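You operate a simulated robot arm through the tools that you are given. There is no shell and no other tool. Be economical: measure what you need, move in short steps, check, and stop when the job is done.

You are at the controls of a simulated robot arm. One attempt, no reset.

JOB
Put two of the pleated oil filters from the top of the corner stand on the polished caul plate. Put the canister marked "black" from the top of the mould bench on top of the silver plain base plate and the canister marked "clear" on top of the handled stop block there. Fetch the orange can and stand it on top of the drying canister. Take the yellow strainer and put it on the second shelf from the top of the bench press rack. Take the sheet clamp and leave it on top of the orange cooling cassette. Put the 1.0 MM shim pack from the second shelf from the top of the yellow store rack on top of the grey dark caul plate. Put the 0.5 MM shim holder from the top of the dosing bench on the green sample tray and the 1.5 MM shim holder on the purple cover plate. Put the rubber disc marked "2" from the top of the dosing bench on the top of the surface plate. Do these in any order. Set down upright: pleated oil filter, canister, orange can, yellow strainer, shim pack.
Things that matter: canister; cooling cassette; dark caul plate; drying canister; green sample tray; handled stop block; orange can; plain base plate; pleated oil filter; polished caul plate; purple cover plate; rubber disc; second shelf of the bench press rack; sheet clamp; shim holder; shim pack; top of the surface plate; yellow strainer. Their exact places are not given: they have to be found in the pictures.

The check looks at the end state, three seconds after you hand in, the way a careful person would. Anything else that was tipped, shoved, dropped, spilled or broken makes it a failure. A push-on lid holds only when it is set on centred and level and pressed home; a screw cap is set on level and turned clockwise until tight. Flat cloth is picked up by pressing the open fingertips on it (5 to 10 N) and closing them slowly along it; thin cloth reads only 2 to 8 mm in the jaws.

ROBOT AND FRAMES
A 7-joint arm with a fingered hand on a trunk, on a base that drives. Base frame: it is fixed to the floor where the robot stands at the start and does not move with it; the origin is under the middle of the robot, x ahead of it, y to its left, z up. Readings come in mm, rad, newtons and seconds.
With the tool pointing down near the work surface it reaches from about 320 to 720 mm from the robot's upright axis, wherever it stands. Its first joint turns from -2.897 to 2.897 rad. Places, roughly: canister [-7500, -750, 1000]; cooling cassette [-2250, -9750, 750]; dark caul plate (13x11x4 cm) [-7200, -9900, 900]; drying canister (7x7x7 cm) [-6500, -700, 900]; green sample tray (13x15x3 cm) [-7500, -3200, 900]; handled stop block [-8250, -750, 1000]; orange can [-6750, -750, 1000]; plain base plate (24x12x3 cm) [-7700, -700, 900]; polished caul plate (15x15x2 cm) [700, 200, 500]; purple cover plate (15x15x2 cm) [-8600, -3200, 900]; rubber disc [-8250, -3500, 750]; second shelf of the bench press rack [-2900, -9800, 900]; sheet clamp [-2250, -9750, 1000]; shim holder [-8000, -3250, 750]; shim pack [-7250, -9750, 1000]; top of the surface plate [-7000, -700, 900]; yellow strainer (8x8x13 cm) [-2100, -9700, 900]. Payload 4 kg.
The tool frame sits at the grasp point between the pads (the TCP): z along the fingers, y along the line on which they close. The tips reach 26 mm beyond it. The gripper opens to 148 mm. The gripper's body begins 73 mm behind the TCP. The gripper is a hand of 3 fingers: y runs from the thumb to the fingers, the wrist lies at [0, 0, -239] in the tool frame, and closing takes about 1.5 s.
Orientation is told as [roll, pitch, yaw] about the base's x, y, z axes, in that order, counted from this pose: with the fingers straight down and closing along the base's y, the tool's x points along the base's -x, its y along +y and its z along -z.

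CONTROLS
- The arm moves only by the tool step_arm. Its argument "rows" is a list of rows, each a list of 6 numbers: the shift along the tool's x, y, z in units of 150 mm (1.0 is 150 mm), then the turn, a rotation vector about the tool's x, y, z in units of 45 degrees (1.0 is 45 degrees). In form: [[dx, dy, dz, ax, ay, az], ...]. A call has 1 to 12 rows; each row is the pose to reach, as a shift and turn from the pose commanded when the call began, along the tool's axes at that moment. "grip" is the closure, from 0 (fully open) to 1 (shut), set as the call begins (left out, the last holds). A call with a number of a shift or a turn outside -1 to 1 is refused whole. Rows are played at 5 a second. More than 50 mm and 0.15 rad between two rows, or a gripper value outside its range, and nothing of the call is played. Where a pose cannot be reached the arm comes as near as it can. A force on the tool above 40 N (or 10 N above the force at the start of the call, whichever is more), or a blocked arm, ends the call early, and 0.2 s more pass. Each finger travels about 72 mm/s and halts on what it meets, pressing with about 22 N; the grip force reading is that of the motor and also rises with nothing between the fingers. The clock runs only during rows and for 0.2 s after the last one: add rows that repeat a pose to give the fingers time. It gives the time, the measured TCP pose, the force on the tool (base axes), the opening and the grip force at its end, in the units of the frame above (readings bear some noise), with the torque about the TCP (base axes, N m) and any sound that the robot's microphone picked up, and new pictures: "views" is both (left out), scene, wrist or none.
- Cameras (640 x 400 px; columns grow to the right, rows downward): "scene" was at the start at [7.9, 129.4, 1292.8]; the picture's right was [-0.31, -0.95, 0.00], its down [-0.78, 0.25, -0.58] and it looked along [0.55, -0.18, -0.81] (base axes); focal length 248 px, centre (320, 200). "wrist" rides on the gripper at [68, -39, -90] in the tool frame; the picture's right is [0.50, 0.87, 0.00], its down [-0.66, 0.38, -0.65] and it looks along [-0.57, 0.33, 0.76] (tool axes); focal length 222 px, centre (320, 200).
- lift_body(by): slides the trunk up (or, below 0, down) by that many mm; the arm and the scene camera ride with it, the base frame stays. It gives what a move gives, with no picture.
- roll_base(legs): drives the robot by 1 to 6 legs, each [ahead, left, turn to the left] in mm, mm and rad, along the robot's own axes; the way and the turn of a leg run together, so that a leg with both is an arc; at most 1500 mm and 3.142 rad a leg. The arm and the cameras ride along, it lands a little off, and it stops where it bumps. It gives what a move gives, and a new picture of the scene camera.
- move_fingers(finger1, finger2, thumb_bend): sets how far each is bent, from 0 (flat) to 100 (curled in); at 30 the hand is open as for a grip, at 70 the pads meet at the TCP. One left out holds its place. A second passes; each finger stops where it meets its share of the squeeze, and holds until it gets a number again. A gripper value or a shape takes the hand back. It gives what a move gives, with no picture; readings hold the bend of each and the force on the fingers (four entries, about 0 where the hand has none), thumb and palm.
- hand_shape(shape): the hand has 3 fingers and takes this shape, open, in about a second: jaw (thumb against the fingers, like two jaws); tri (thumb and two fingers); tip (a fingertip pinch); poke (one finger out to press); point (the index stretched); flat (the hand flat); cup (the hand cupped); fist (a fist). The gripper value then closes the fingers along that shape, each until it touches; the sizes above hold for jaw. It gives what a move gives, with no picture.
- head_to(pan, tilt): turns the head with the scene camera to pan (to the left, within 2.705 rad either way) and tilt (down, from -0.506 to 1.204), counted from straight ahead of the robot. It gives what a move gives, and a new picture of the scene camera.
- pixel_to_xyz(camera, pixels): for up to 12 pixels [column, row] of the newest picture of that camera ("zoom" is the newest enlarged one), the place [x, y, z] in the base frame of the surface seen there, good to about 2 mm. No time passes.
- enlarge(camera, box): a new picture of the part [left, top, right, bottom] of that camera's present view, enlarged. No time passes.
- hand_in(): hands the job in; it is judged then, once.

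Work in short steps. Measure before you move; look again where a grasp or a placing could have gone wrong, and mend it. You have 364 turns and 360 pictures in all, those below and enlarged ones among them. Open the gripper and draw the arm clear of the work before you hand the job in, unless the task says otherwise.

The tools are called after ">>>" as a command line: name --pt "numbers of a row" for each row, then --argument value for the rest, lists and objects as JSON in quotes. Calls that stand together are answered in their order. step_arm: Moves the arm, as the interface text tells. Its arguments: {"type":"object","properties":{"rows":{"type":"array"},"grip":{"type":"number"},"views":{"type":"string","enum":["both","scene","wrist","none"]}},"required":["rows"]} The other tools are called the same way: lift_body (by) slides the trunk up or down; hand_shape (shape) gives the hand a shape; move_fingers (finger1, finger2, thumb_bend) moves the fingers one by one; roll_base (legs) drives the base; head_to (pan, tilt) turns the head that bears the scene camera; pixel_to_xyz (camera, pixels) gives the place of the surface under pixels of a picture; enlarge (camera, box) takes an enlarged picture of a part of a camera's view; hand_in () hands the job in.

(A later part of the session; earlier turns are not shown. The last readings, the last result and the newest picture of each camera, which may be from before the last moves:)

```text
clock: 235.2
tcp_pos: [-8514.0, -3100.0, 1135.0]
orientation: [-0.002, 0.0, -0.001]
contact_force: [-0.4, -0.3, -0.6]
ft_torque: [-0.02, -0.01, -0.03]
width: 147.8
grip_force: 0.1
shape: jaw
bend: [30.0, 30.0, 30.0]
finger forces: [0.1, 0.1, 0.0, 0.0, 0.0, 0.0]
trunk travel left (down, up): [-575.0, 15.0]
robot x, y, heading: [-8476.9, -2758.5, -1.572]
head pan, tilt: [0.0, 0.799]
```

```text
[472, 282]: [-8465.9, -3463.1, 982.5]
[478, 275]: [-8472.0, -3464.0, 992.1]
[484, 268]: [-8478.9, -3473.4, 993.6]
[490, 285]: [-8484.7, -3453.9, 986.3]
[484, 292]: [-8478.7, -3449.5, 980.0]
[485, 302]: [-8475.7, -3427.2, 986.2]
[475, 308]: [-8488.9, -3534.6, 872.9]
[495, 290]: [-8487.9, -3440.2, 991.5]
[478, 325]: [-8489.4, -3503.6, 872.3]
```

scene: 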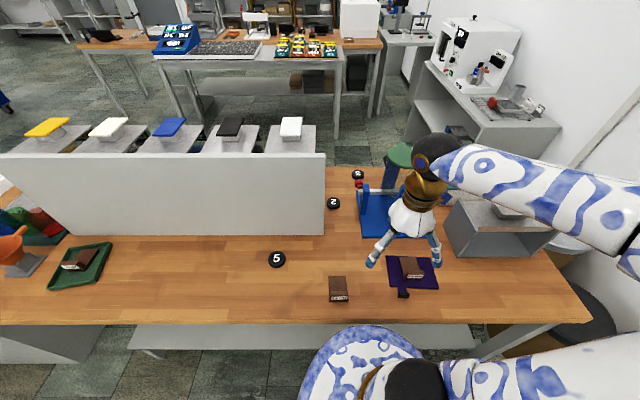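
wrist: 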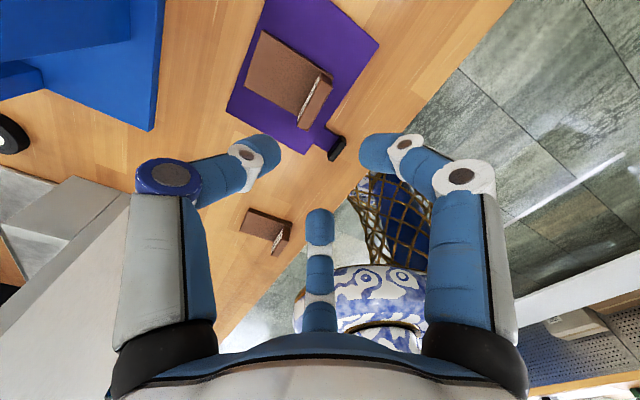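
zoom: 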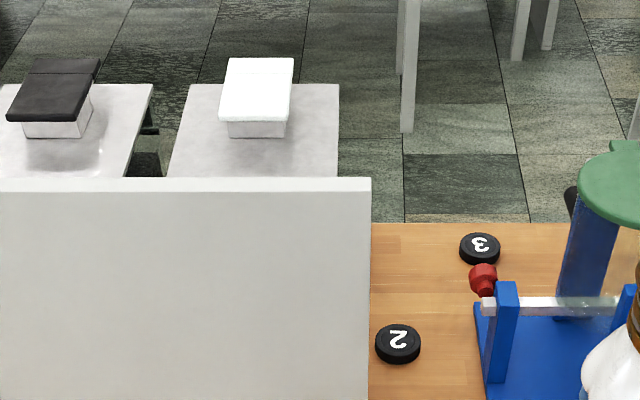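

Knob spans x≥-8495…-8464, y -3448…-3477, z 970–995; bins end at x≈-8318. A yaw of about 0.75 lets all three fingers fit around disc 2 at (-8388,-3477). First shift the base.

>>> roll_base --legs '[[0, -80, 0], [36, 0, 0]]'

>>> step_arm --pt "-0.2 0 -0.05 0 0 -0.18" --pt "-0.4 -0.1 -0.1 0 0 -0.36" --pt "-0.6 -0.2 -0.1 0 0 -0.54" --pt "-0.8 -0.3 -0.1 0 0 -0.72" --pt "-0.95 -0.4 -0.1 0 0 -0.9" --pt "-1 -0.45 -0.1 0 0 -0.955" --grip 0.43 --views "both"

```text
clock: 236.7
tcp_pos: [-8593.3, -3137.9, 1134.8]
orientation: [0.0, 0.0, -0.002]
contact_force: [-0.3, 0.4, -0.1]
ft_torque: [0.03, -0.03, 0.0]
width: 147.6
grip_force: 0.0
shape: jaw
bend: [30.0, 30.0, 30.0]
finger forces: [0.0, 0.0, 0.0, 0.1, 0.0, 0.1]
trunk travel left (down, up): [-575.0, 15.0]
robot x, y, heading: [-8560.0, -2796.8, -1.568]
head pan, tilt: [0.0, 0.799]
```

scene: 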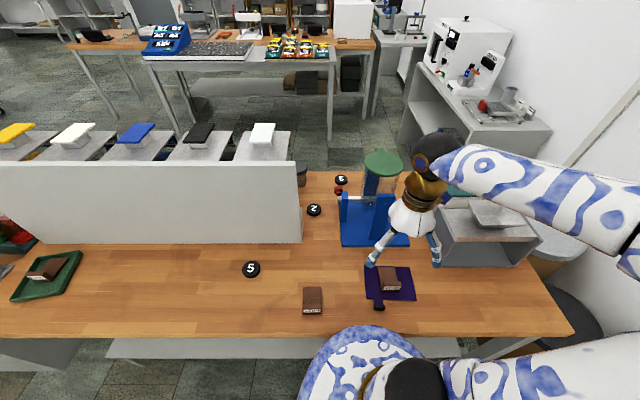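

```text
clock: 238.1
tcp_pos: [-8442.9, -3207.3, 1150.1]
orientation: [0.001, 0.0, 0.749]
contact_force: [0.4, 0.8, -0.2]
ft_torque: [0.01, -0.03, 0.02]
width: 85.0
grip_force: 0.0
shape: jaw
bend: [33.0, 33.0, 70.0]
finger forces: [0.0, 0.0, 0.0, 0.1, 0.1, 0.0]
trunk travel left (down, up): [-575.0, 15.0]
robot x, y, heading: [-8562.3, -2795.4, -1.57]
head pan, tilt: [0.0, 0.799]
```

scene: 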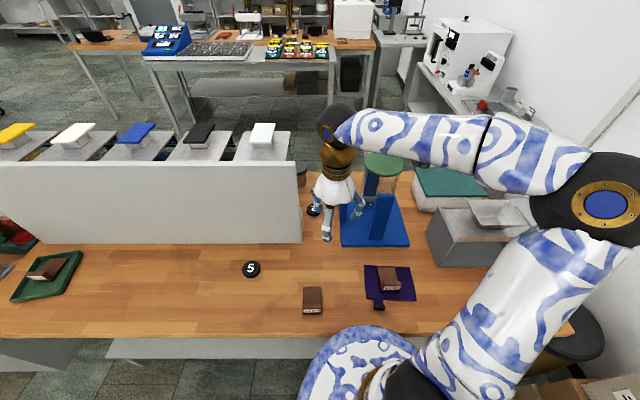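
wrist: 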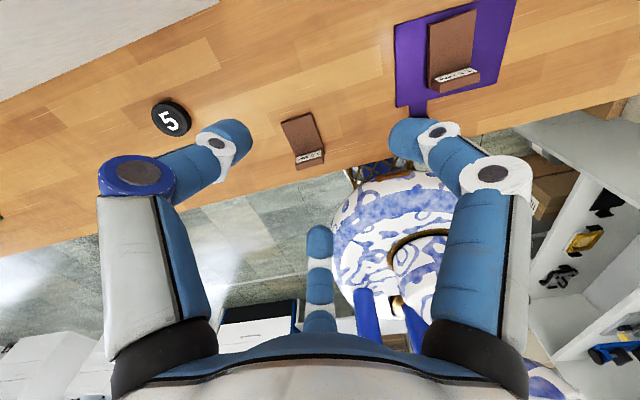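

I check an unknown brown object at (300,172) behind the partition before going in.

>>> pixel_to_xyz --camera "scene" --pixels '[[300, 168], [303, 180], [306, 175], [297, 165], [383, 160], [366, 170], [315, 205], [294, 140]]'

>>> enlarge --camera "scene" --box '[270, 130, 350, 230]'

```text
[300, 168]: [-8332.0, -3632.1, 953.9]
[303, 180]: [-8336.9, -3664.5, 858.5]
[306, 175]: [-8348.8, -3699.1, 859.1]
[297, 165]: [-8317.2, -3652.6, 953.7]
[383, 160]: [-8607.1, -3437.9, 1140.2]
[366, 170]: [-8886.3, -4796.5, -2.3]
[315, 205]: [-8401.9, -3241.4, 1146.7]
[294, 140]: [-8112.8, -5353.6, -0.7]
```

```text
4.00 times, centred on (310, 180) of scene
```

zoom: 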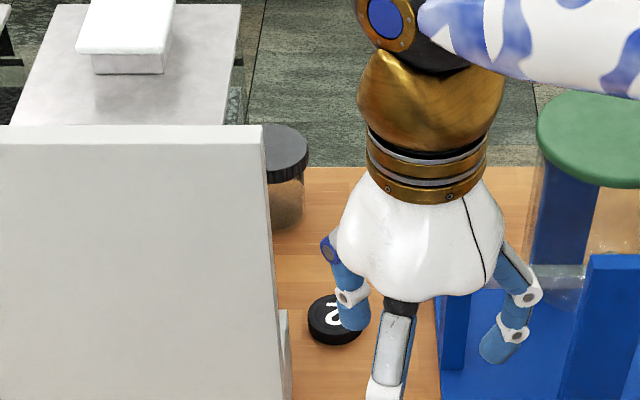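

Only a jar far behind (y≈-3640). Move into position above the slot at (-8430,-3477), z 1150.

>>> step_arm --pt "0.2 -0.22 0 0 0 0" --pt "0.4 -0.45 0 0 0 0" --pt "0.58 -0.69 0 0 0 0" --pt "0.78 -0.92 0 0 0 0" --views "none"

>>> step_arm --pt "0.2 -0.23 0 0 0 0" --pt "0.38 -0.46 0 0 0 0" --views "both"

```text
clock: 239.1
tcp_pos: [-8432.9, -3384.6, 1149.1]
orientation: [-0.001, 0.002, 0.746]
contact_force: [-0.3, 0.4, 0.1]
ft_torque: [0.05, -0.03, 0.03]
width: 84.8
grip_force: 0.0
shape: jaw
bend: [33.0, 33.0, 70.0]
finger forces: [0.0, 0.0, 0.0, 0.1, 0.1, 0.0]
out of reach, approached as far as the arm can: row 4
trunk travel left (down, up): [-575.0, 15.0]
robot x, y, heading: [-8560.0, -2792.9, -1.572]
head pan, tilt: [0.0, 0.799]
```

```text
clock: 239.7
tcp_pos: [-8417.8, -3392.1, 1132.8]
orientation: [-0.001, 0.002, 0.747]
contact_force: [0.1, 0.2, 0.0]
ft_torque: [0.01, -0.04, -0.02]
width: 84.5
grip_force: 0.0
shape: jaw
bend: [33.0, 33.0, 70.0]
finger forces: [0.0, 0.0, 0.0, 0.0, 0.0, 0.0]
out of reach, approached as far as the arm can: row 1, 2
trunk travel left (down, up): [-575.0, 15.0]
robot x, y, heading: [-8562.8, -2796.2, -1.572]
head pan, tilt: [0.0, 0.799]
```

scene: 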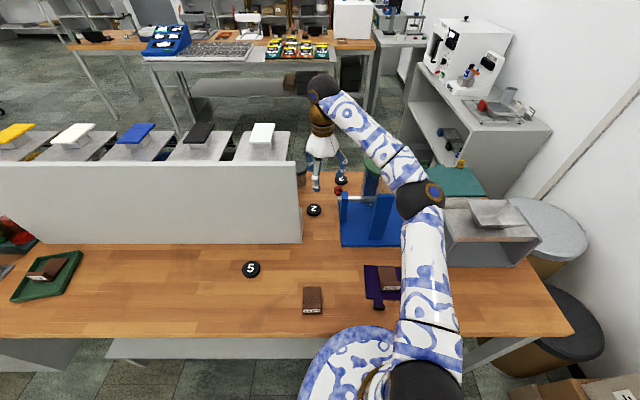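
wrist: 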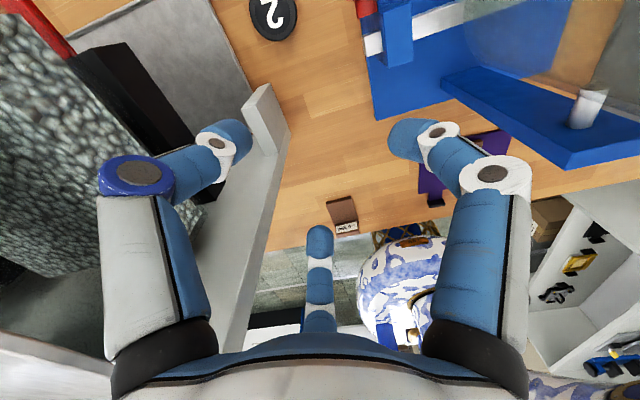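

Out of reach at this height; lower positions should reach farther. I come down to z≈1045 (tips clear the knob at 995) and try again.

>>> step_arm --pt "0 0 0.2 0 0 0" --pt "0 0 0.4 0 0 0" --pt "0 0 0.6 0 0 0" --views "none"

```text
clock: 240.5
tcp_pos: [-8420.8, -3392.0, 1041.4]
orientation: [-0.003, 0.001, 0.746]
contact_force: [-0.2, 0.0, -0.9]
ft_torque: [0.0, 0.0, 0.04]
width: 84.9
grip_force: 0.1
shape: jaw
bend: [33.0, 33.0, 70.0]
finger forces: [0.0, 0.0, 0.0, 0.0, 0.0, 0.0]
trunk travel left (down, up): [-575.0, 15.0]
robot x, y, heading: [-8560.1, -2795.7, -1.574]
head pan, tilt: [0.0, 0.799]
```

>>> step_arm --pt "0.14 -0.15 0 0 0 0" --pt "0.28 -0.3 0 0 0 0" --pt "0.41 -0.44 0 0 0 0" --views "both"

```text
clock: 241.3
tcp_pos: [-8409.8, -3410.4, 1052.6]
orientation: [-0.002, 0.004, 0.743]
contact_force: [-0.9, -0.2, 0.5]
ft_torque: [-0.02, 0.01, -0.01]
width: 84.8
grip_force: 0.1
shape: jaw
bend: [33.0, 33.0, 70.0]
finger forces: [0.1, 0.0, 0.0, 0.1, 0.1, 0.1]
out of reach, approached as far as the arm can: row 1, 2, 3
trunk travel left (down, up): [-575.0, 15.0]
robot x, y, heading: [-8564.9, -2797.0, -1.575]
head pan, tilt: [0.0, 0.799]
```

scene: 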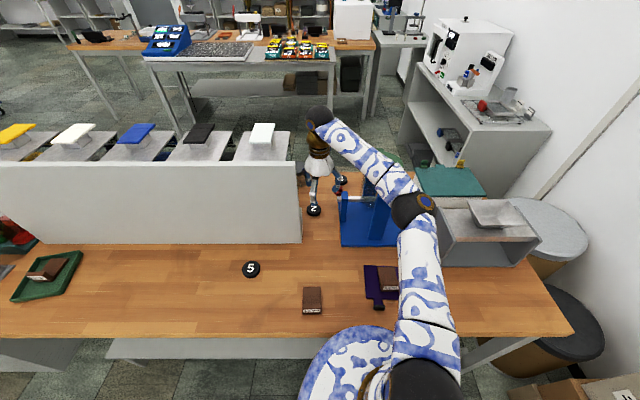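
wrist: 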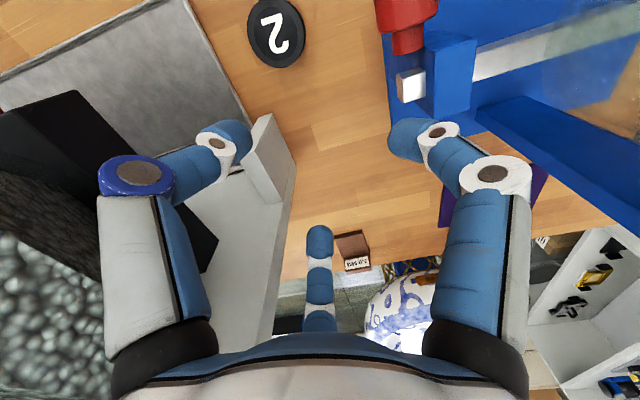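

Still out of reach from this side. I'll go round to the back of the bench instead. Measure the aisle behind and bench ends.

>>> pixel_to_xyz --camera "scene" --pixels '[[335, 62], [335, 140], [185, 130], [150, 70], [330, 175], [400, 190], [405, 170], [545, 130], [440, 195], [60, 45], [480, 190], [200, 90]]'

>>> step_arm --pt "-0.14 0.15 -0.1 0 0 0" --pt "-0.28 0.3 -0.3 0 0 0" --pt "-0.42 0.45 -0.5 0 0 0" --pt "-0.6 0.65 -0.6 0 0 0" --pt "-0.8 0.85 -0.6 0 0 0" --pt "-0.95 0.95 -0.6 0 0 0" --grip 0 --views "none"

```text
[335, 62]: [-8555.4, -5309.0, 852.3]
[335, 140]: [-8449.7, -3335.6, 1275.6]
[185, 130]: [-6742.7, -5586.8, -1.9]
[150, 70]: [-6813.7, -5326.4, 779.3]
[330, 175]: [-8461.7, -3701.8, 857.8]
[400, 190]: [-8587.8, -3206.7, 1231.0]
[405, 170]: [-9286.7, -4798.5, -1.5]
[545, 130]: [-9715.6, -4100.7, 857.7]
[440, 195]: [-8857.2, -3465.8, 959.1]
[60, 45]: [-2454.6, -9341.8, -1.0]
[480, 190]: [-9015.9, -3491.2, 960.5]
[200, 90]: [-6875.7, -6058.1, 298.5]
```

```text
clock: 242.4
tcp_pos: [-8414.8, -3263.6, 1142.5]
orientation: [-0.005, 0.014, 0.723]
contact_force: [-0.3, 1.3, 0.2]
ft_torque: [-0.05, 0.02, -0.02]
width: 147.7
grip_force: 0.1
shape: jaw
bend: [30.0, 30.0, 30.0]
finger forces: [0.0, 0.0, 0.0, 0.0, 0.0, 0.1]
trunk travel left (down, up): [-575.0, 15.0]
robot x, y, heading: [-8563.5, -2796.0, -1.57]
head pan, tilt: [0.0, 0.799]
stopped in row 5: the force on the tool passed its limit (the readings are from after the stop); the commanded pose is now the measured one
```

The open thumb touched the partition's end. I look before moving on.

>>> step_arm --pt "0 0 0 0 0 0" --views "both"

>>> enlarge --camera "scene" --box '[270, 110, 390, 230]'

>>> pixel_to_xyz --camera "scene" --pixels '[[293, 175], [293, 235], [150, 200], [20, 200], [265, 170], [296, 166]]'

```text
clock: 242.8
tcp_pos: [-8415.2, -3266.2, 1140.9]
orientation: [-0.002, 0.012, 0.722]
contact_force: [-0.4, 0.0, 0.5]
ft_torque: [-0.02, 0.01, 0.02]
width: 147.9
grip_force: 0.0
shape: jaw
bend: [30.0, 30.0, 30.0]
finger forces: [0.1, 0.0, 0.0, 0.1, 0.0, 0.0]
trunk travel left (down, up): [-575.0, 15.0]
robot x, y, heading: [-8558.6, -2795.8, -1.572]
head pan, tilt: [0.0, 0.799]
```

scene: 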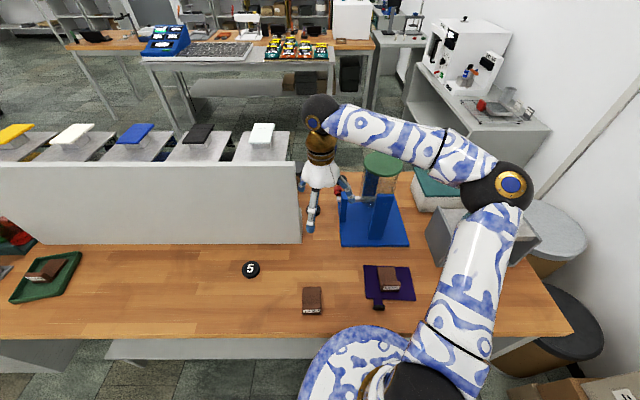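
wrist: 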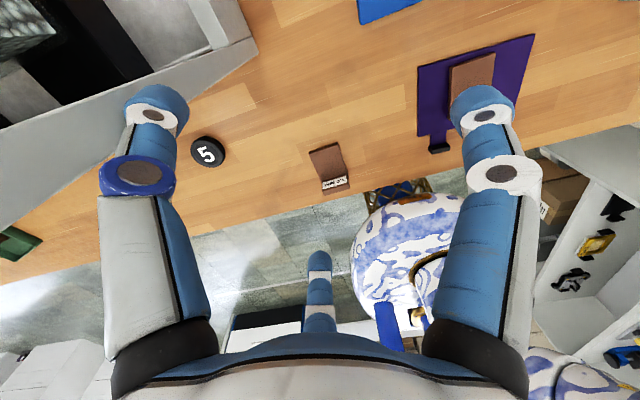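

```text
3.33 times, centred on (330, 170) of scene
```

zoom: 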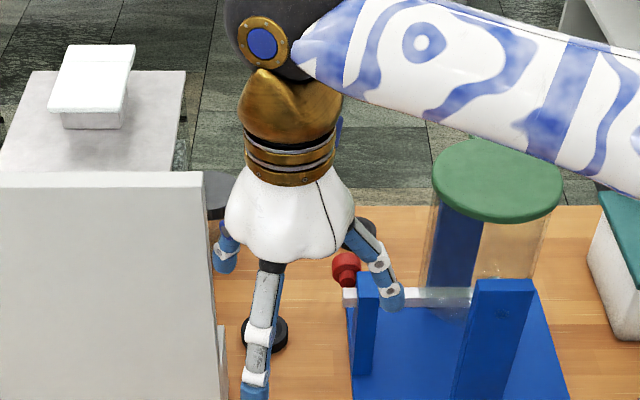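

```text
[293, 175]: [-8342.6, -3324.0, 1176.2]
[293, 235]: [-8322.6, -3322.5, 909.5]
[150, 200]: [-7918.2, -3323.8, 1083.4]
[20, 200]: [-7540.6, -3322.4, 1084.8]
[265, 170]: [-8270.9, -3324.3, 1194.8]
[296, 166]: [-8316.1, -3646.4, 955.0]
```

Partition hasn't moved. Slide -x clear of its end, then retract toward the robot.

>>> step_arm --pt "0.2 0.18 0 0 0 0" --pt "0.35 0.31 -0.05 0 0 0" --pt "0.2 0.48 -0.1 0 0 0" --pt "0.05 0.65 -0.2 0 0 0" --pt "-0.1 0.82 -0.3 0 0 0" --pt "-0.25 1 -0.35 0 0 0" --views "none"

>>> head_to --pan 1.2 --tilt 0.45

```text
clock: 244.2
tcp_pos: [-8484.3, -3129.1, 1193.5]
orientation: [-0.001, 0.011, 0.723]
contact_force: [0.1, -0.5, -0.6]
ft_torque: [-0.04, 0.02, 0.01]
width: 147.8
grip_force: 0.1
shape: jaw
bend: [30.0, 30.0, 30.0]
finger forces: [0.0, 0.1, 0.0, 0.0, 0.1, 0.1]
trunk travel left (down, up): [-575.0, 15.0]
robot x, y, heading: [-8566.0, -2793.4, -1.573]
head pan, tilt: [0.0, 0.799]
```

```text
clock: 245.6
tcp_pos: [-8484.6, -3130.3, 1193.0]
orientation: [0.0, 0.011, 0.722]
contact_force: [0.4, 0.0, -0.5]
ft_torque: [-0.04, -0.01, -0.02]
width: 147.6
grip_force: 0.0
shape: jaw
bend: [30.0, 30.0, 30.0]
finger forces: [0.0, 0.0, 0.0, 0.1, 0.0, 0.0]
trunk travel left (down, up): [-575.0, 15.0]
robot x, y, heading: [-8556.7, -2796.9, -1.573]
head pan, tilt: [1.201, 0.45]
```

scene: 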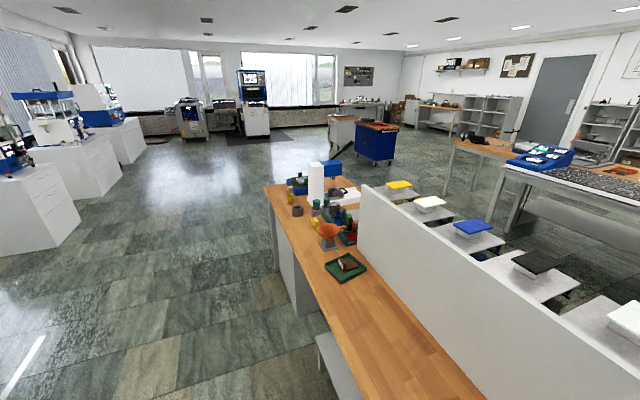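

>>> pixel_to_xyz --camera "scene" --pixels '[[267, 187], [330, 165], [278, 268], [335, 150], [375, 165], [395, 160], [440, 210], [470, 200], [490, 225], [455, 140], [505, 165], [390, 180]]'

```text
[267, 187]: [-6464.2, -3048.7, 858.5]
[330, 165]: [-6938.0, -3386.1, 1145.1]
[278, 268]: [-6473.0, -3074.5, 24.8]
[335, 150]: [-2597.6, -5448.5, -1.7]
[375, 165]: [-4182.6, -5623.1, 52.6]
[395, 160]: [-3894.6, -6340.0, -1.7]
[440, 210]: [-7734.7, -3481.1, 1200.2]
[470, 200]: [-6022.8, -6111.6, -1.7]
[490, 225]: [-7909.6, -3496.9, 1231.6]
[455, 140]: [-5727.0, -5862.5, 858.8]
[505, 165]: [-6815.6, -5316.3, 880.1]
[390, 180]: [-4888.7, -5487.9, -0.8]
```

Go round: back off, slide to x≈-6050, pass the bench end to y≈-4350, turn to face +y, slide to x≈-8430 behind the bench.

>>> roll_base --legs '[[-350, 0, 0], [0, 1300, 0], [0, 1220, 0], [1000, 0, 0], [950, 0, 0], [0, 0, 3.14]]'

>>> roll_base --legs '[[0, 1200, 0], [0, 1150, 0]]'

>>> head_to --pan 0.2 --tilt 0.7

```text
clock: 276.5
tcp_pos: [-6125.8, -4058.7, 1193.5]
orientation: [-0.002, 0.012, -2.341]
contact_force: [0.5, -0.8, -0.3]
ft_torque: [-0.02, -0.03, 0.02]
width: 147.8
grip_force: 0.0
shape: jaw
bend: [30.0, 30.0, 30.0]
finger forces: [0.0, 0.0, 0.0, 0.0, 0.0, 0.0]
trunk travel left (down, up): [-575.0, 15.0]
robot x, y, heading: [-6019.6, -4384.2, 1.648]
head pan, tilt: [1.201, 0.45]
```

scene: 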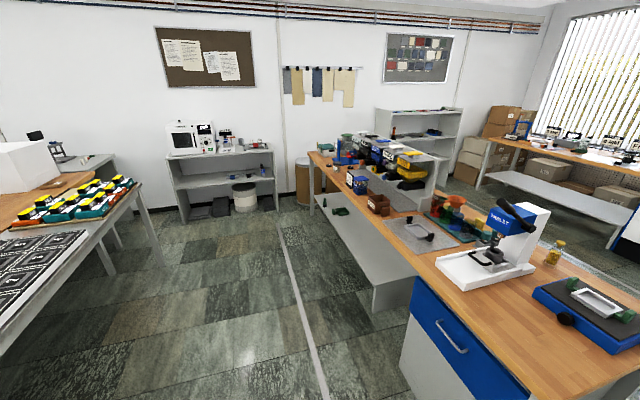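

```text
clock: 288.0
tcp_pos: [-8468.6, -4213.5, 1193.5]
orientation: [0.0, 0.012, -2.351]
contact_force: [0.7, -0.7, 0.3]
ft_torque: [-0.01, -0.02, 0.0]
width: 147.9
grip_force: 0.1
shape: jaw
bend: [30.0, 30.0, 30.0]
finger forces: [0.2, 0.0, 0.0, 0.0, 0.0, 0.0]
trunk travel left (down, up): [-575.0, 15.0]
robot x, y, heading: [-8368.2, -4541.9, 1.634]
head pan, tilt: [1.201, 0.45]
```

scene: 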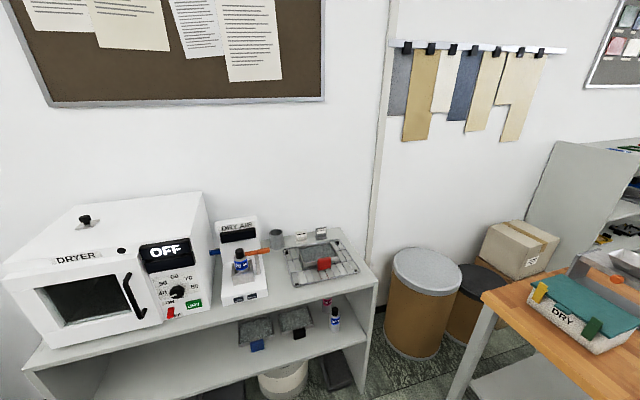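

```text
clock: 289.3
tcp_pos: [-8470.4, -4213.7, 1193.3]
orientation: [-0.003, 0.012, -2.35]
contact_force: [0.4, 1.6, 0.8]
ft_torque: [0.01, 0.01, 0.0]
width: 147.9
grip_force: 0.0
shape: jaw
bend: [30.0, 30.0, 30.0]
finger forces: [0.0, 0.1, 0.0, 0.1, 0.1, 0.0]
trunk travel left (down, up): [-575.0, 15.0]
robot x, y, heading: [-8367.0, -4543.5, 1.634]
head pan, tilt: [0.201, 0.7]
```

scene: 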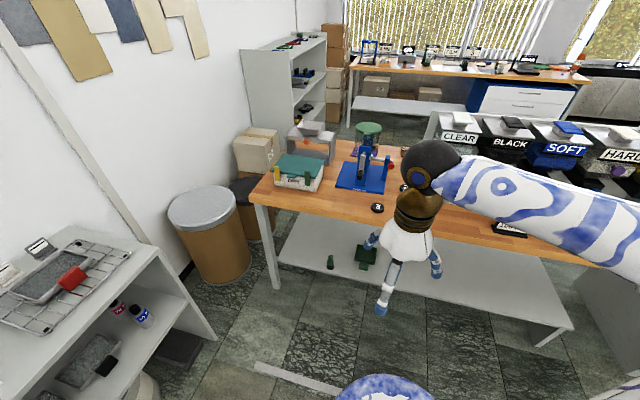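

Behind the bench now. I first rotate the hand to yaw 0.75 (from -2.35) in free air.

>>> step_arm --pt "0 0 0 0 0 0.18" --pt "0 0 0 0 0 0.36" --pt "0 0 0 0 0 0.54" --pt "0 0 0 0 0 0.72" --pt "0 0 0 0 0 0.9" --pt "0 0 0 0 0 1" --views "none"

>>> step_arm --pt "0 0 0 0 0 0.18" --pt "0 0 0 0 0 0.36" --pt "0 0 0 0 0 0.54" --pt "0 0 0 0 0 0.72" --pt "0 0 0 0 0 0.9" --pt "0 0 0 0 0 1" --views "none"

>>> step_arm --pt "0 0 0 0 0 0.18" --pt "0 0 0 0 0 0.36" --pt "0 0 0 0 0 0.54" --pt "0 0 0 0 0 0.72" --pt "0 0 0 0 0 0.9" --pt "0 0 0 0 0 1" --views "none"

>>> step_arm --pt "0 0 0 0 0 0.18" --pt "0 0 0 0 0 0.36" --pt "0 0 0 0 0 0.54" --pt "0 0 0 0 0 0.72" --pt "0 0 0 0 0 0.9" --pt "0 0 0 0 0 0.98" --views "none"

```text
clock: 290.7
tcp_pos: [-8469.0, -4213.5, 1193.5]
orientation: [-0.01, 0.007, -3.137]
contact_force: [-0.1, 0.3, 0.5]
ft_torque: [0.01, 0.01, -0.01]
width: 147.7
grip_force: 0.0
shape: jaw
bend: [30.0, 30.0, 30.0]
finger forces: [0.0, 0.0, 0.1, 0.0, 0.1, 0.0]
trunk travel left (down, up): [-575.0, 15.0]
robot x, y, heading: [-8370.2, -4541.9, 1.638]
head pan, tilt: [0.201, 0.7]
```

```text
clock: 292.1
tcp_pos: [-8469.7, -4215.0, 1193.3]
orientation: [-0.014, -0.003, 2.36]
contact_force: [0.6, 1.1, -0.6]
ft_torque: [0.03, -0.02, -0.03]
width: 147.9
grip_force: 0.1
shape: jaw
bend: [30.0, 30.0, 30.0]
finger forces: [0.0, 0.0, 0.0, 0.1, 0.0, 0.0]
trunk travel left (down, up): [-575.0, 15.0]
robot x, y, heading: [-8365.1, -4543.5, 1.634]
head pan, tilt: [0.201, 0.7]
```

```text
clock: 293.5
tcp_pos: [-8470.0, -4214.6, 1194.6]
orientation: [-0.007, -0.008, 1.575]
contact_force: [0.1, -0.1, 0.4]
ft_torque: [-0.01, -0.01, 0.04]
width: 147.8
grip_force: 0.0
shape: jaw
bend: [30.0, 30.0, 30.0]
finger forces: [0.1, 0.1, 0.1, 0.0, 0.0, 0.0]
trunk travel left (down, up): [-575.0, 15.0]
robot x, y, heading: [-8368.8, -4542.9, 1.64]
head pan, tilt: [0.201, 0.7]
```

```text
clock: 294.9
tcp_pos: [-8468.1, -4213.7, 1193.4]
orientation: [0.002, -0.011, 0.805]
contact_force: [-0.3, 0.8, -0.1]
ft_torque: [0.0, 0.02, 0.0]
width: 147.6
grip_force: 0.0
shape: jaw
bend: [30.0, 30.0, 30.0]
finger forces: [0.0, 0.0, 0.0, 0.1, 0.0, 0.1]
trunk travel left (down, up): [-575.0, 15.0]
robot x, y, heading: [-8368.4, -4544.7, 1.636]
head pan, tilt: [0.201, 0.7]
```

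Now drive up to the bench's back side at x≈-8700.

>>> roll_base --legs '[[0, 0, -0.066], [0, 330, 0], [555, 0, 0]]'

>>> head_to --pan -0.3 --tilt 0.75

```text
clock: 300.3
tcp_pos: [-8777.5, -3660.0, 1192.4]
orientation: [-0.001, -0.014, 0.744]
contact_force: [-0.7, 0.4, 0.4]
ft_torque: [-0.04, 0.02, 0.01]
width: 147.9
grip_force: 0.0
shape: jaw
bend: [30.0, 30.0, 30.0]
finger forces: [0.0, 0.0, 0.1, 0.0, 0.1, 0.0]
trunk travel left (down, up): [-575.0, 15.0]
robot x, y, heading: [-8696.9, -3996.1, 1.575]
head pan, tilt: [0.201, 0.7]
```

scene: 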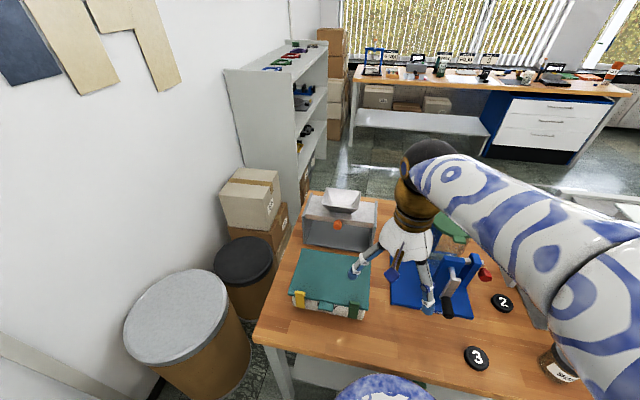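

```text
clock: 301.2
tcp_pos: [-8776.7, -3660.4, 1194.0]
orientation: [0.0, -0.013, 0.745]
contact_force: [0.7, 0.8, 0.8]
ft_torque: [0.02, 0.02, -0.01]
width: 148.0
grip_force: 0.0
shape: jaw
bend: [30.0, 30.0, 30.0]
finger forces: [0.0, 0.1, 0.1, 0.0, 0.1, 0.1]
trunk travel left (down, up): [-575.0, 15.0]
robot x, y, heading: [-8698.3, -3994.9, 1.575]
head pan, tilt: [-0.3, 0.75]
```

scene: 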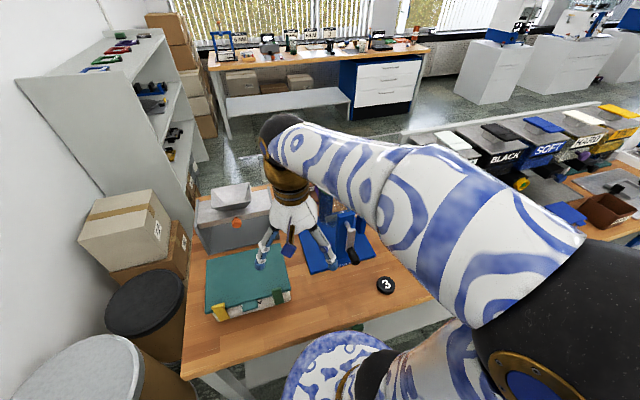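

Move the arm over to (-8390,-3650) at z≈1190 first and look.

>>> step_arm --pt "-0.2 -0.18 0 0 0 0" --pt "-0.4 -0.37 0 0 0 0" --pt "-0.6 -0.55 0 0 0 0" --pt "-0.8 -0.74 0 0 0 0" --pt "-0.95 -0.88 0 0 0 0" --grip 0.43 --views "none"

>>> step_arm --pt "-0.2 -0.18 0 0 0 0" --pt "-0.4 -0.37 0 0 0 0" --pt "-0.6 -0.55 0 0 0 0" --pt "-0.8 -0.74 0 0 0 0" --pt "-0.95 -0.88 0 0 0 0" --views "both"

```text
clock: 302.4
tcp_pos: [-8583.7, -3661.1, 1195.2]
orientation: [0.002, -0.012, 0.749]
contact_force: [0.0, 0.3, 0.7]
ft_torque: [-0.02, 0.0, 0.02]
width: 84.9
grip_force: 0.1
shape: jaw
bend: [33.0, 33.0, 70.0]
finger forces: [0.0, 0.0, 0.0, 0.0, 0.1, 0.0]
trunk travel left (down, up): [-575.0, 15.0]
robot x, y, heading: [-8692.7, -3997.7, 1.578]
head pan, tilt: [-0.3, 0.75]
```

```text
clock: 303.6
tcp_pos: [-8384.6, -3662.4, 1194.8]
orientation: [0.002, -0.012, 0.746]
contact_force: [-0.1, 0.4, -0.6]
ft_torque: [-0.03, 0.0, 0.0]
width: 84.8
grip_force: 0.0
shape: jaw
bend: [33.0, 33.0, 70.0]
finger forces: [0.0, 0.0, 0.0, 0.0, 0.0, 0.1]
trunk travel left (down, up): [-575.0, 15.0]
robot x, y, heading: [-8700.2, -3996.3, 1.573]
head pan, tilt: [-0.3, 0.75]
```

scene: 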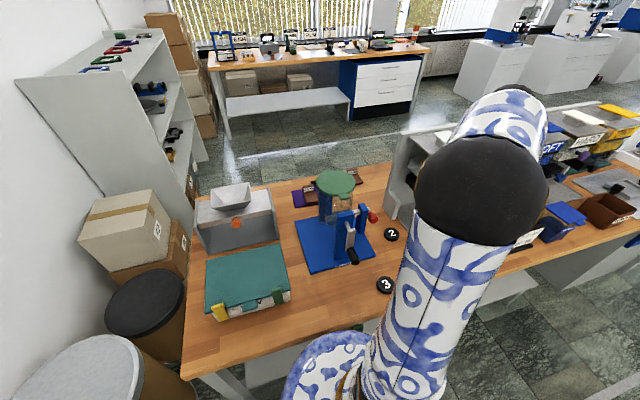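
wrist: 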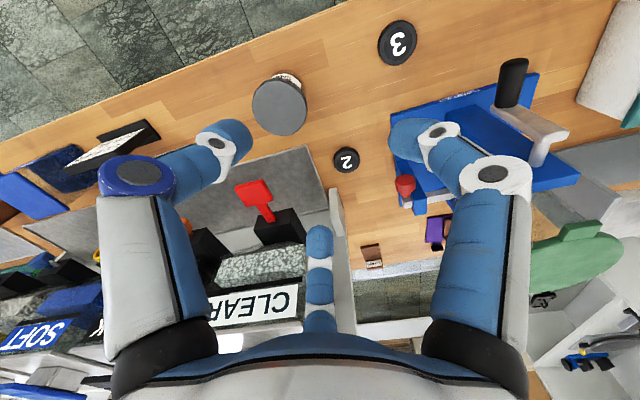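

The wrist view shows the slot well. I measure the jar, bin, knob and disc.

>>> pixel_to_xyz --camera "wrist" --pixels '[[346, 160], [333, 158], [358, 162], [304, 100], [280, 105], [305, 225], [303, 245], [265, 215], [330, 195], [404, 185], [300, 270], [338, 210]]'

```text
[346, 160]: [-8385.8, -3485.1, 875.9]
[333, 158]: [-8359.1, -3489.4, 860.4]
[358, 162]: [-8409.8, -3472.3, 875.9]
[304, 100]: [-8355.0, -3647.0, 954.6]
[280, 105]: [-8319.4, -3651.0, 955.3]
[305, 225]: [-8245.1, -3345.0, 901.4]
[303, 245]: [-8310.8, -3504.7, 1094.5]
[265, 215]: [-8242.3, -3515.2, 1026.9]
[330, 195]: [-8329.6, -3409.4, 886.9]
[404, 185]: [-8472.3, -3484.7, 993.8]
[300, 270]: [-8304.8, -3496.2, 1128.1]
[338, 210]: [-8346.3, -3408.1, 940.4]
```

Clearances work with yaw 0.9. Lower to z≈1100 here, rotate a little, then move to (-8385,-3482).

>>> step_arm --pt "0 0 0.3 0 0 -0.1" --pt "0 0 0.62 0 0 -0.196" --pt "-0.2 0.22 0.62 0 0 -0.196" --pt "-0.4 0.44 0.62 0 0 -0.196" --pt "-0.6 0.66 0.62 0 0 -0.196" --views "both"

```text
clock: 304.8
tcp_pos: [-8389.2, -3526.4, 1103.7]
orientation: [0.002, -0.01, 0.896]
contact_force: [0.2, 0.7, 0.3]
ft_torque: [-0.03, 0.01, -0.01]
width: 85.0
grip_force: 0.1
shape: jaw
bend: [33.0, 33.0, 70.0]
finger forces: [0.1, 0.1, 0.0, 0.0, 0.1, 0.0]
trunk travel left (down, up): [-575.0, 15.0]
robot x, y, heading: [-8692.2, -3993.8, 1.573]
head pan, tilt: [-0.3, 0.75]
```

scene: 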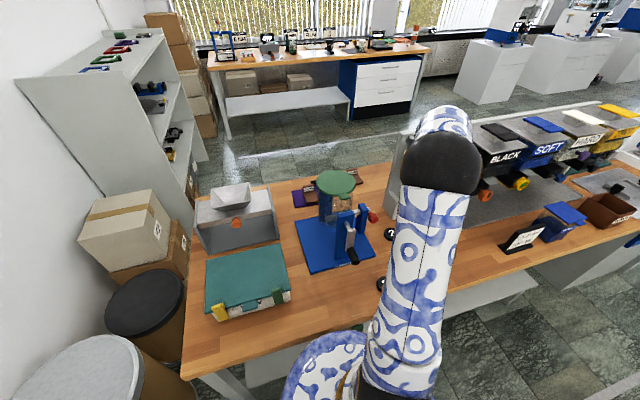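
wrist: 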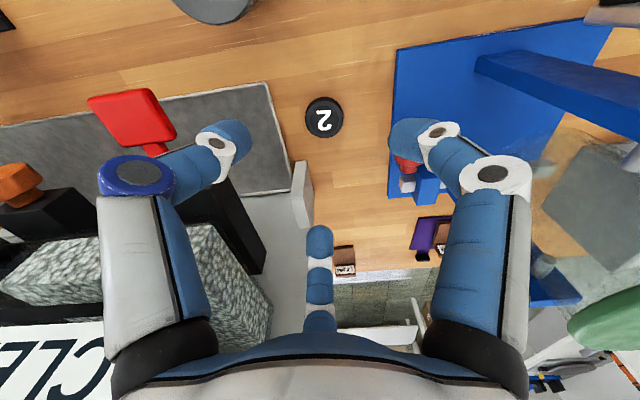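

>>> pixel_to_xyz --camera "wrist" --pixels '[[324, 117], [305, 117], [342, 117], [172, 130], [145, 95], [255, 250], [268, 310], [262, 265], [300, 165], [405, 165], [310, 220]]'

```text
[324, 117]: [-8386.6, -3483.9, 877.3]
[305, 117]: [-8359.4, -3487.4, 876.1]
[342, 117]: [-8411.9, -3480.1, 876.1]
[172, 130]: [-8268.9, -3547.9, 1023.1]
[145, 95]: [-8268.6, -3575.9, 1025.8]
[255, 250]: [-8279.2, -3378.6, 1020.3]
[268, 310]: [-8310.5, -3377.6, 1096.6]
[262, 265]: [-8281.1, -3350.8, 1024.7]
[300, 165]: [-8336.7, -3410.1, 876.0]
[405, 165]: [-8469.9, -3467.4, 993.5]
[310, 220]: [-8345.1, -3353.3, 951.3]
```

Disc centre (-8386,-3484), top 876. Move over it and descend in stages.

>>> step_arm --pt "-0.231 0.16 0 0 0 0" --pt "-0.231 0.16 0.2 0 0 0" --pt "-0.231 0.16 0.45 0 0 0" --pt "-0.231 0.16 0.7 0 0 0" --views "wrist"

```text
clock: 305.8
tcp_pos: [-8385.1, -3481.2, 998.1]
orientation: [-0.001, -0.013, 0.901]
contact_force: [0.5, 0.6, 0.2]
ft_torque: [0.0, 0.03, 0.01]
width: 84.8
grip_force: 0.1
shape: jaw
bend: [33.0, 33.0, 70.0]
finger forces: [0.1, 0.0, 0.0, 0.0, 0.0, 0.0]
trunk travel left (down, up): [-575.0, 15.0]
robot x, y, heading: [-8695.8, -3995.9, 1.571]
head pan, tilt: [-0.3, 0.75]
```

wrist: 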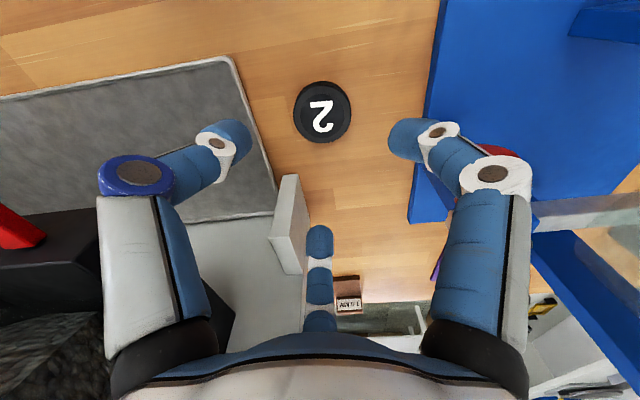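

Fits. Continue down to z≈889.

>>> step_arm --pt "0 0 0.2 0 0 0" --pt "0 0 0.4 0 0 0" --pt "0 0 0.58 0 0 0" --pt "0 0 0.68 0 0 0" --pt "0 0 0.725 0 0 0" --views "wrist"

```text
clock: 307.0
tcp_pos: [-8384.1, -3481.2, 889.4]
orientation: [-0.001, -0.011, 0.9]
contact_force: [-0.6, -0.7, 0.6]
ft_torque: [-0.03, -0.01, 0.03]
width: 84.9
grip_force: 0.0
shape: jaw
bend: [33.0, 33.0, 70.0]
finger forces: [0.1, 0.0, 0.0, 0.0, 0.0, 0.0]
trunk travel left (down, up): [-575.0, 15.0]
robot x, y, heading: [-8695.7, -3993.0, 1.573]
head pan, tilt: [-0.3, 0.75]
```

wrist: 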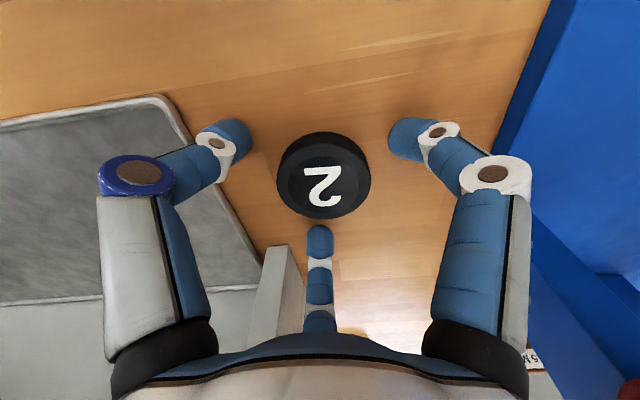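

The disc sits between the three fingers. Close and lift.

>>> step_arm --pt "0 0 0 0 0 0" --pt "0 0 0 0 0 0" --pt "0 0 0 0 0 0" --pt "0 0 0 0 0 0" --pt "0 0 0 0 0 0" --pt "0 0 0 0 0 0" --grip 1 --views "wrist"

```text
clock: 308.4
tcp_pos: [-8383.8, -3481.8, 890.3]
orientation: [-0.003, -0.011, 0.898]
contact_force: [-0.7, -0.1, -0.1]
ft_torque: [0.01, 0.0, 0.0]
width: 47.7
grip_force: 21.9
shape: jaw
bend: [77.0, 77.0, 70.0]
finger forces: [19.8, 19.9, 0.0, 0.1, 19.6, 0.1]
trunk travel left (down, up): [-575.0, 15.0]
robot x, y, heading: [-8697.0, -3996.2, 1.574]
head pan, tilt: [-0.3, 0.75]
```

wrist: 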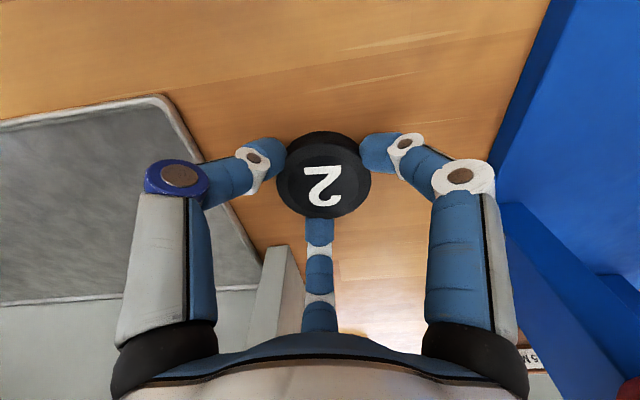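

Gripped. Lift straight up, then retreat behind.

>>> step_arm --pt "0 0 -0.1 0 0 0" --pt "0 0 -0.3 0 0 0" --pt "0 0 -0.6 0 0 0" --pt "0 0 -0.9 0 0 0" --pt "0 0 -1 0 0 0" --views "none"

>>> step_arm --pt "0 0 -0.3 0 0 0" --pt "0.2 -0.15 -0.4 0 0 0" --pt "0.4 -0.31 -0.45 0 0 0" --pt "0.6 -0.48 -0.5 0 0 0" --pt "0.8 -0.64 -0.6 0 0 0" --pt "1 -0.8 -0.7 0 0 0" --views "wrist"

```text
clock: 309.6
tcp_pos: [-8384.3, -3484.7, 1041.6]
orientation: [-0.002, -0.011, 0.899]
contact_force: [0.1, 0.1, -0.4]
ft_torque: [0.01, -0.02, 0.0]
width: 48.0
grip_force: 22.4
shape: jaw
bend: [77.0, 77.0, 70.0]
finger forces: [19.8, 20.1, 0.0, 0.0, 19.6, 0.0]
trunk travel left (down, up): [-575.0, 15.0]
robot x, y, heading: [-8701.1, -3993.4, 1.573]
head pan, tilt: [-0.3, 0.75]
```

```text
clock: 311.0
tcp_pos: [-8387.7, -3679.8, 1145.4]
orientation: [0.002, -0.012, 0.898]
contact_force: [0.1, -0.8, -0.6]
ft_torque: [-0.04, 0.01, 0.01]
width: 47.8
grip_force: 22.2
shape: jaw
bend: [77.0, 77.0, 70.0]
finger forces: [19.8, 20.0, 0.0, 0.0, 19.4, 0.1]
trunk travel left (down, up): [-575.0, 15.0]
robot x, y, heading: [-8698.3, -3994.1, 1.573]
head pan, tilt: [-0.3, 0.75]
```

wrist: 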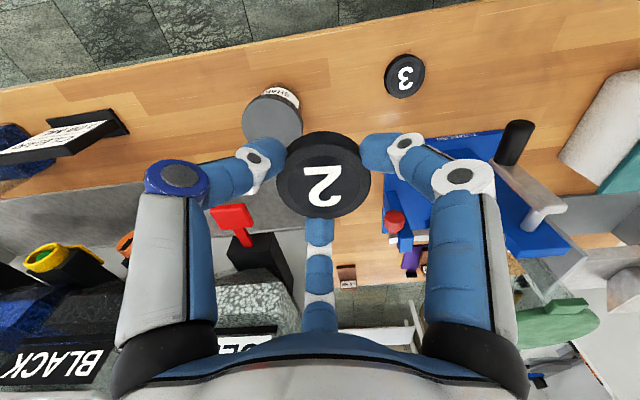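

Drive back around to the mould bench: retreat, slide right, go up past the bench end, slide left to x≈-7050.

>>> roll_base --legs '[[-450, 0, 0], [0, -1350, 0], [0, -1330, 0], [1100, 0, 0], [1050, 0, 0], [0, 970, 0]]'

>>> head_to --pan 0 --tilt 0.7

```text
clock: 341.0
tcp_pos: [-6757.9, -2013.1, 1143.4]
orientation: [0.001, -0.012, 0.974]
contact_force: [-0.2, 0.1, -1.0]
ft_torque: [0.02, 0.04, 0.0]
width: 47.6
grip_force: 22.1
shape: jaw
bend: [77.0, 77.0, 70.0]
finger forces: [19.9, 20.2, 0.0, 0.0, 19.5, 0.0]
trunk travel left (down, up): [-575.0, 15.0]
robot x, y, heading: [-7043.7, -2353.1, 1.644]
head pan, tilt: [-0.3, 0.75]
```

scene: 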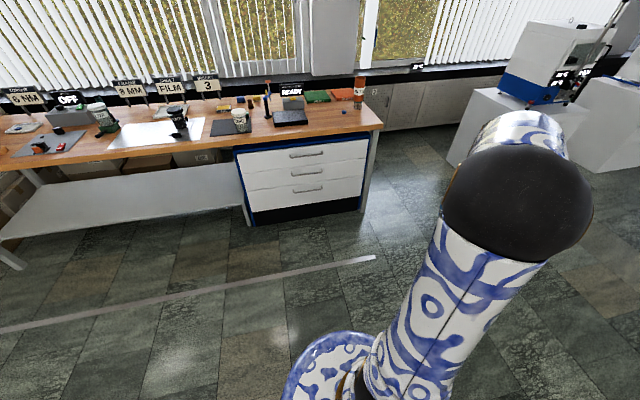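

```text
clock: 341.8
tcp_pos: [-6757.2, -2012.2, 1143.9]
orientation: [0.0, -0.01, 0.973]
contact_force: [0.7, 0.0, -0.2]
ft_torque: [0.0, 0.03, 0.01]
width: 47.3
grip_force: 21.6
shape: jaw
bend: [77.0, 77.0, 70.0]
finger forces: [19.9, 20.1, 0.0, 0.0, 19.4, 0.0]
trunk travel left (down, up): [-575.0, 15.0]
robot x, y, heading: [-7046.0, -2351.4, 1.648]
head pan, tilt: [0.0, 0.7]
```

scene: 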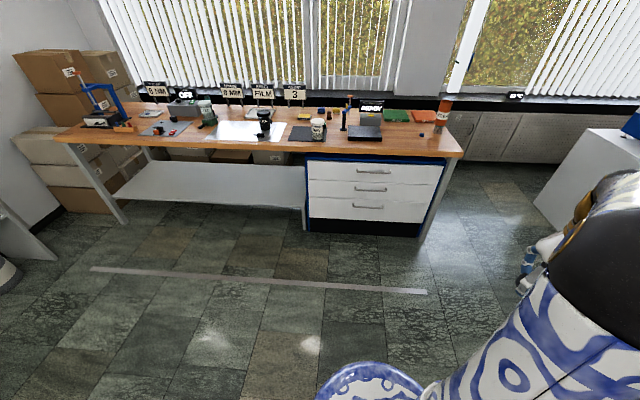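

Turn square and approach the bench.

>>> roll_base --legs '[[0, 0, -0.076], [1120, 0, 0]]'

>>> head_to --pan 0.0 --tilt 0.9

```text
clock: 348.0
tcp_pos: [-6729.4, -919.6, 1143.9]
orientation: [-0.001, -0.013, 0.894]
contact_force: [-0.8, 0.4, -1.2]
ft_torque: [0.02, 0.01, -0.01]
width: 47.7
grip_force: 22.0
shape: jaw
bend: [77.0, 77.0, 70.0]
finger forces: [19.8, 20.2, 0.1, 0.1, 19.5, 0.0]
trunk travel left (down, up): [-575.0, 15.0]
robot x, y, heading: [-7044.0, -1230.4, 1.568]
head pan, tilt: [0.0, 0.7]
```

scene: 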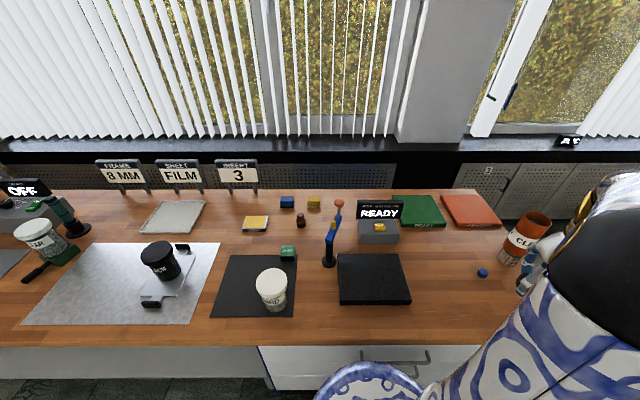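

```text
clock: 348.7
tcp_pos: [-6728.8, -919.5, 1143.5]
orientation: [0.0, -0.011, 0.893]
contact_force: [-0.2, -0.1, 0.3]
ft_torque: [-0.03, -0.02, 0.02]
width: 47.4
grip_force: 22.4
shape: jaw
bend: [77.0, 77.0, 70.0]
finger forces: [19.8, 20.0, 0.1, 0.1, 19.5, 0.2]
trunk travel left (down, up): [-575.0, 15.0]
robot x, y, heading: [-7045.0, -1231.8, 1.57]
head pan, tilt: [0.0, 0.901]
```

scene: 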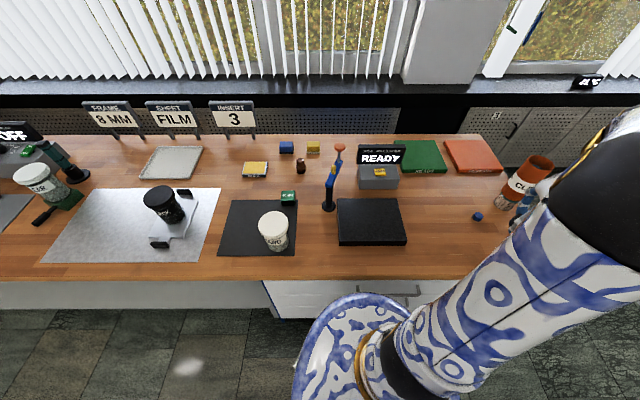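

>>> pixel_to_xyz --camera "scene" --pixels '[[339, 200], [397, 200], [405, 235], [341, 236], [370, 218], [330, 205], [338, 150], [330, 180], [380, 180], [380, 155]]'

```text
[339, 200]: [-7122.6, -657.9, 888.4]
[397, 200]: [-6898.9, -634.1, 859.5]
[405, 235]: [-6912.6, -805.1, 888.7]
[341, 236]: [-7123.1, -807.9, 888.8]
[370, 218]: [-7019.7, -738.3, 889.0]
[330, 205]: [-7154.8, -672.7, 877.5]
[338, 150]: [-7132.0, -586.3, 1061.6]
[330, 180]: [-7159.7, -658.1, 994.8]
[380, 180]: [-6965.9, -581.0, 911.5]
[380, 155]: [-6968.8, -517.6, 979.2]
```

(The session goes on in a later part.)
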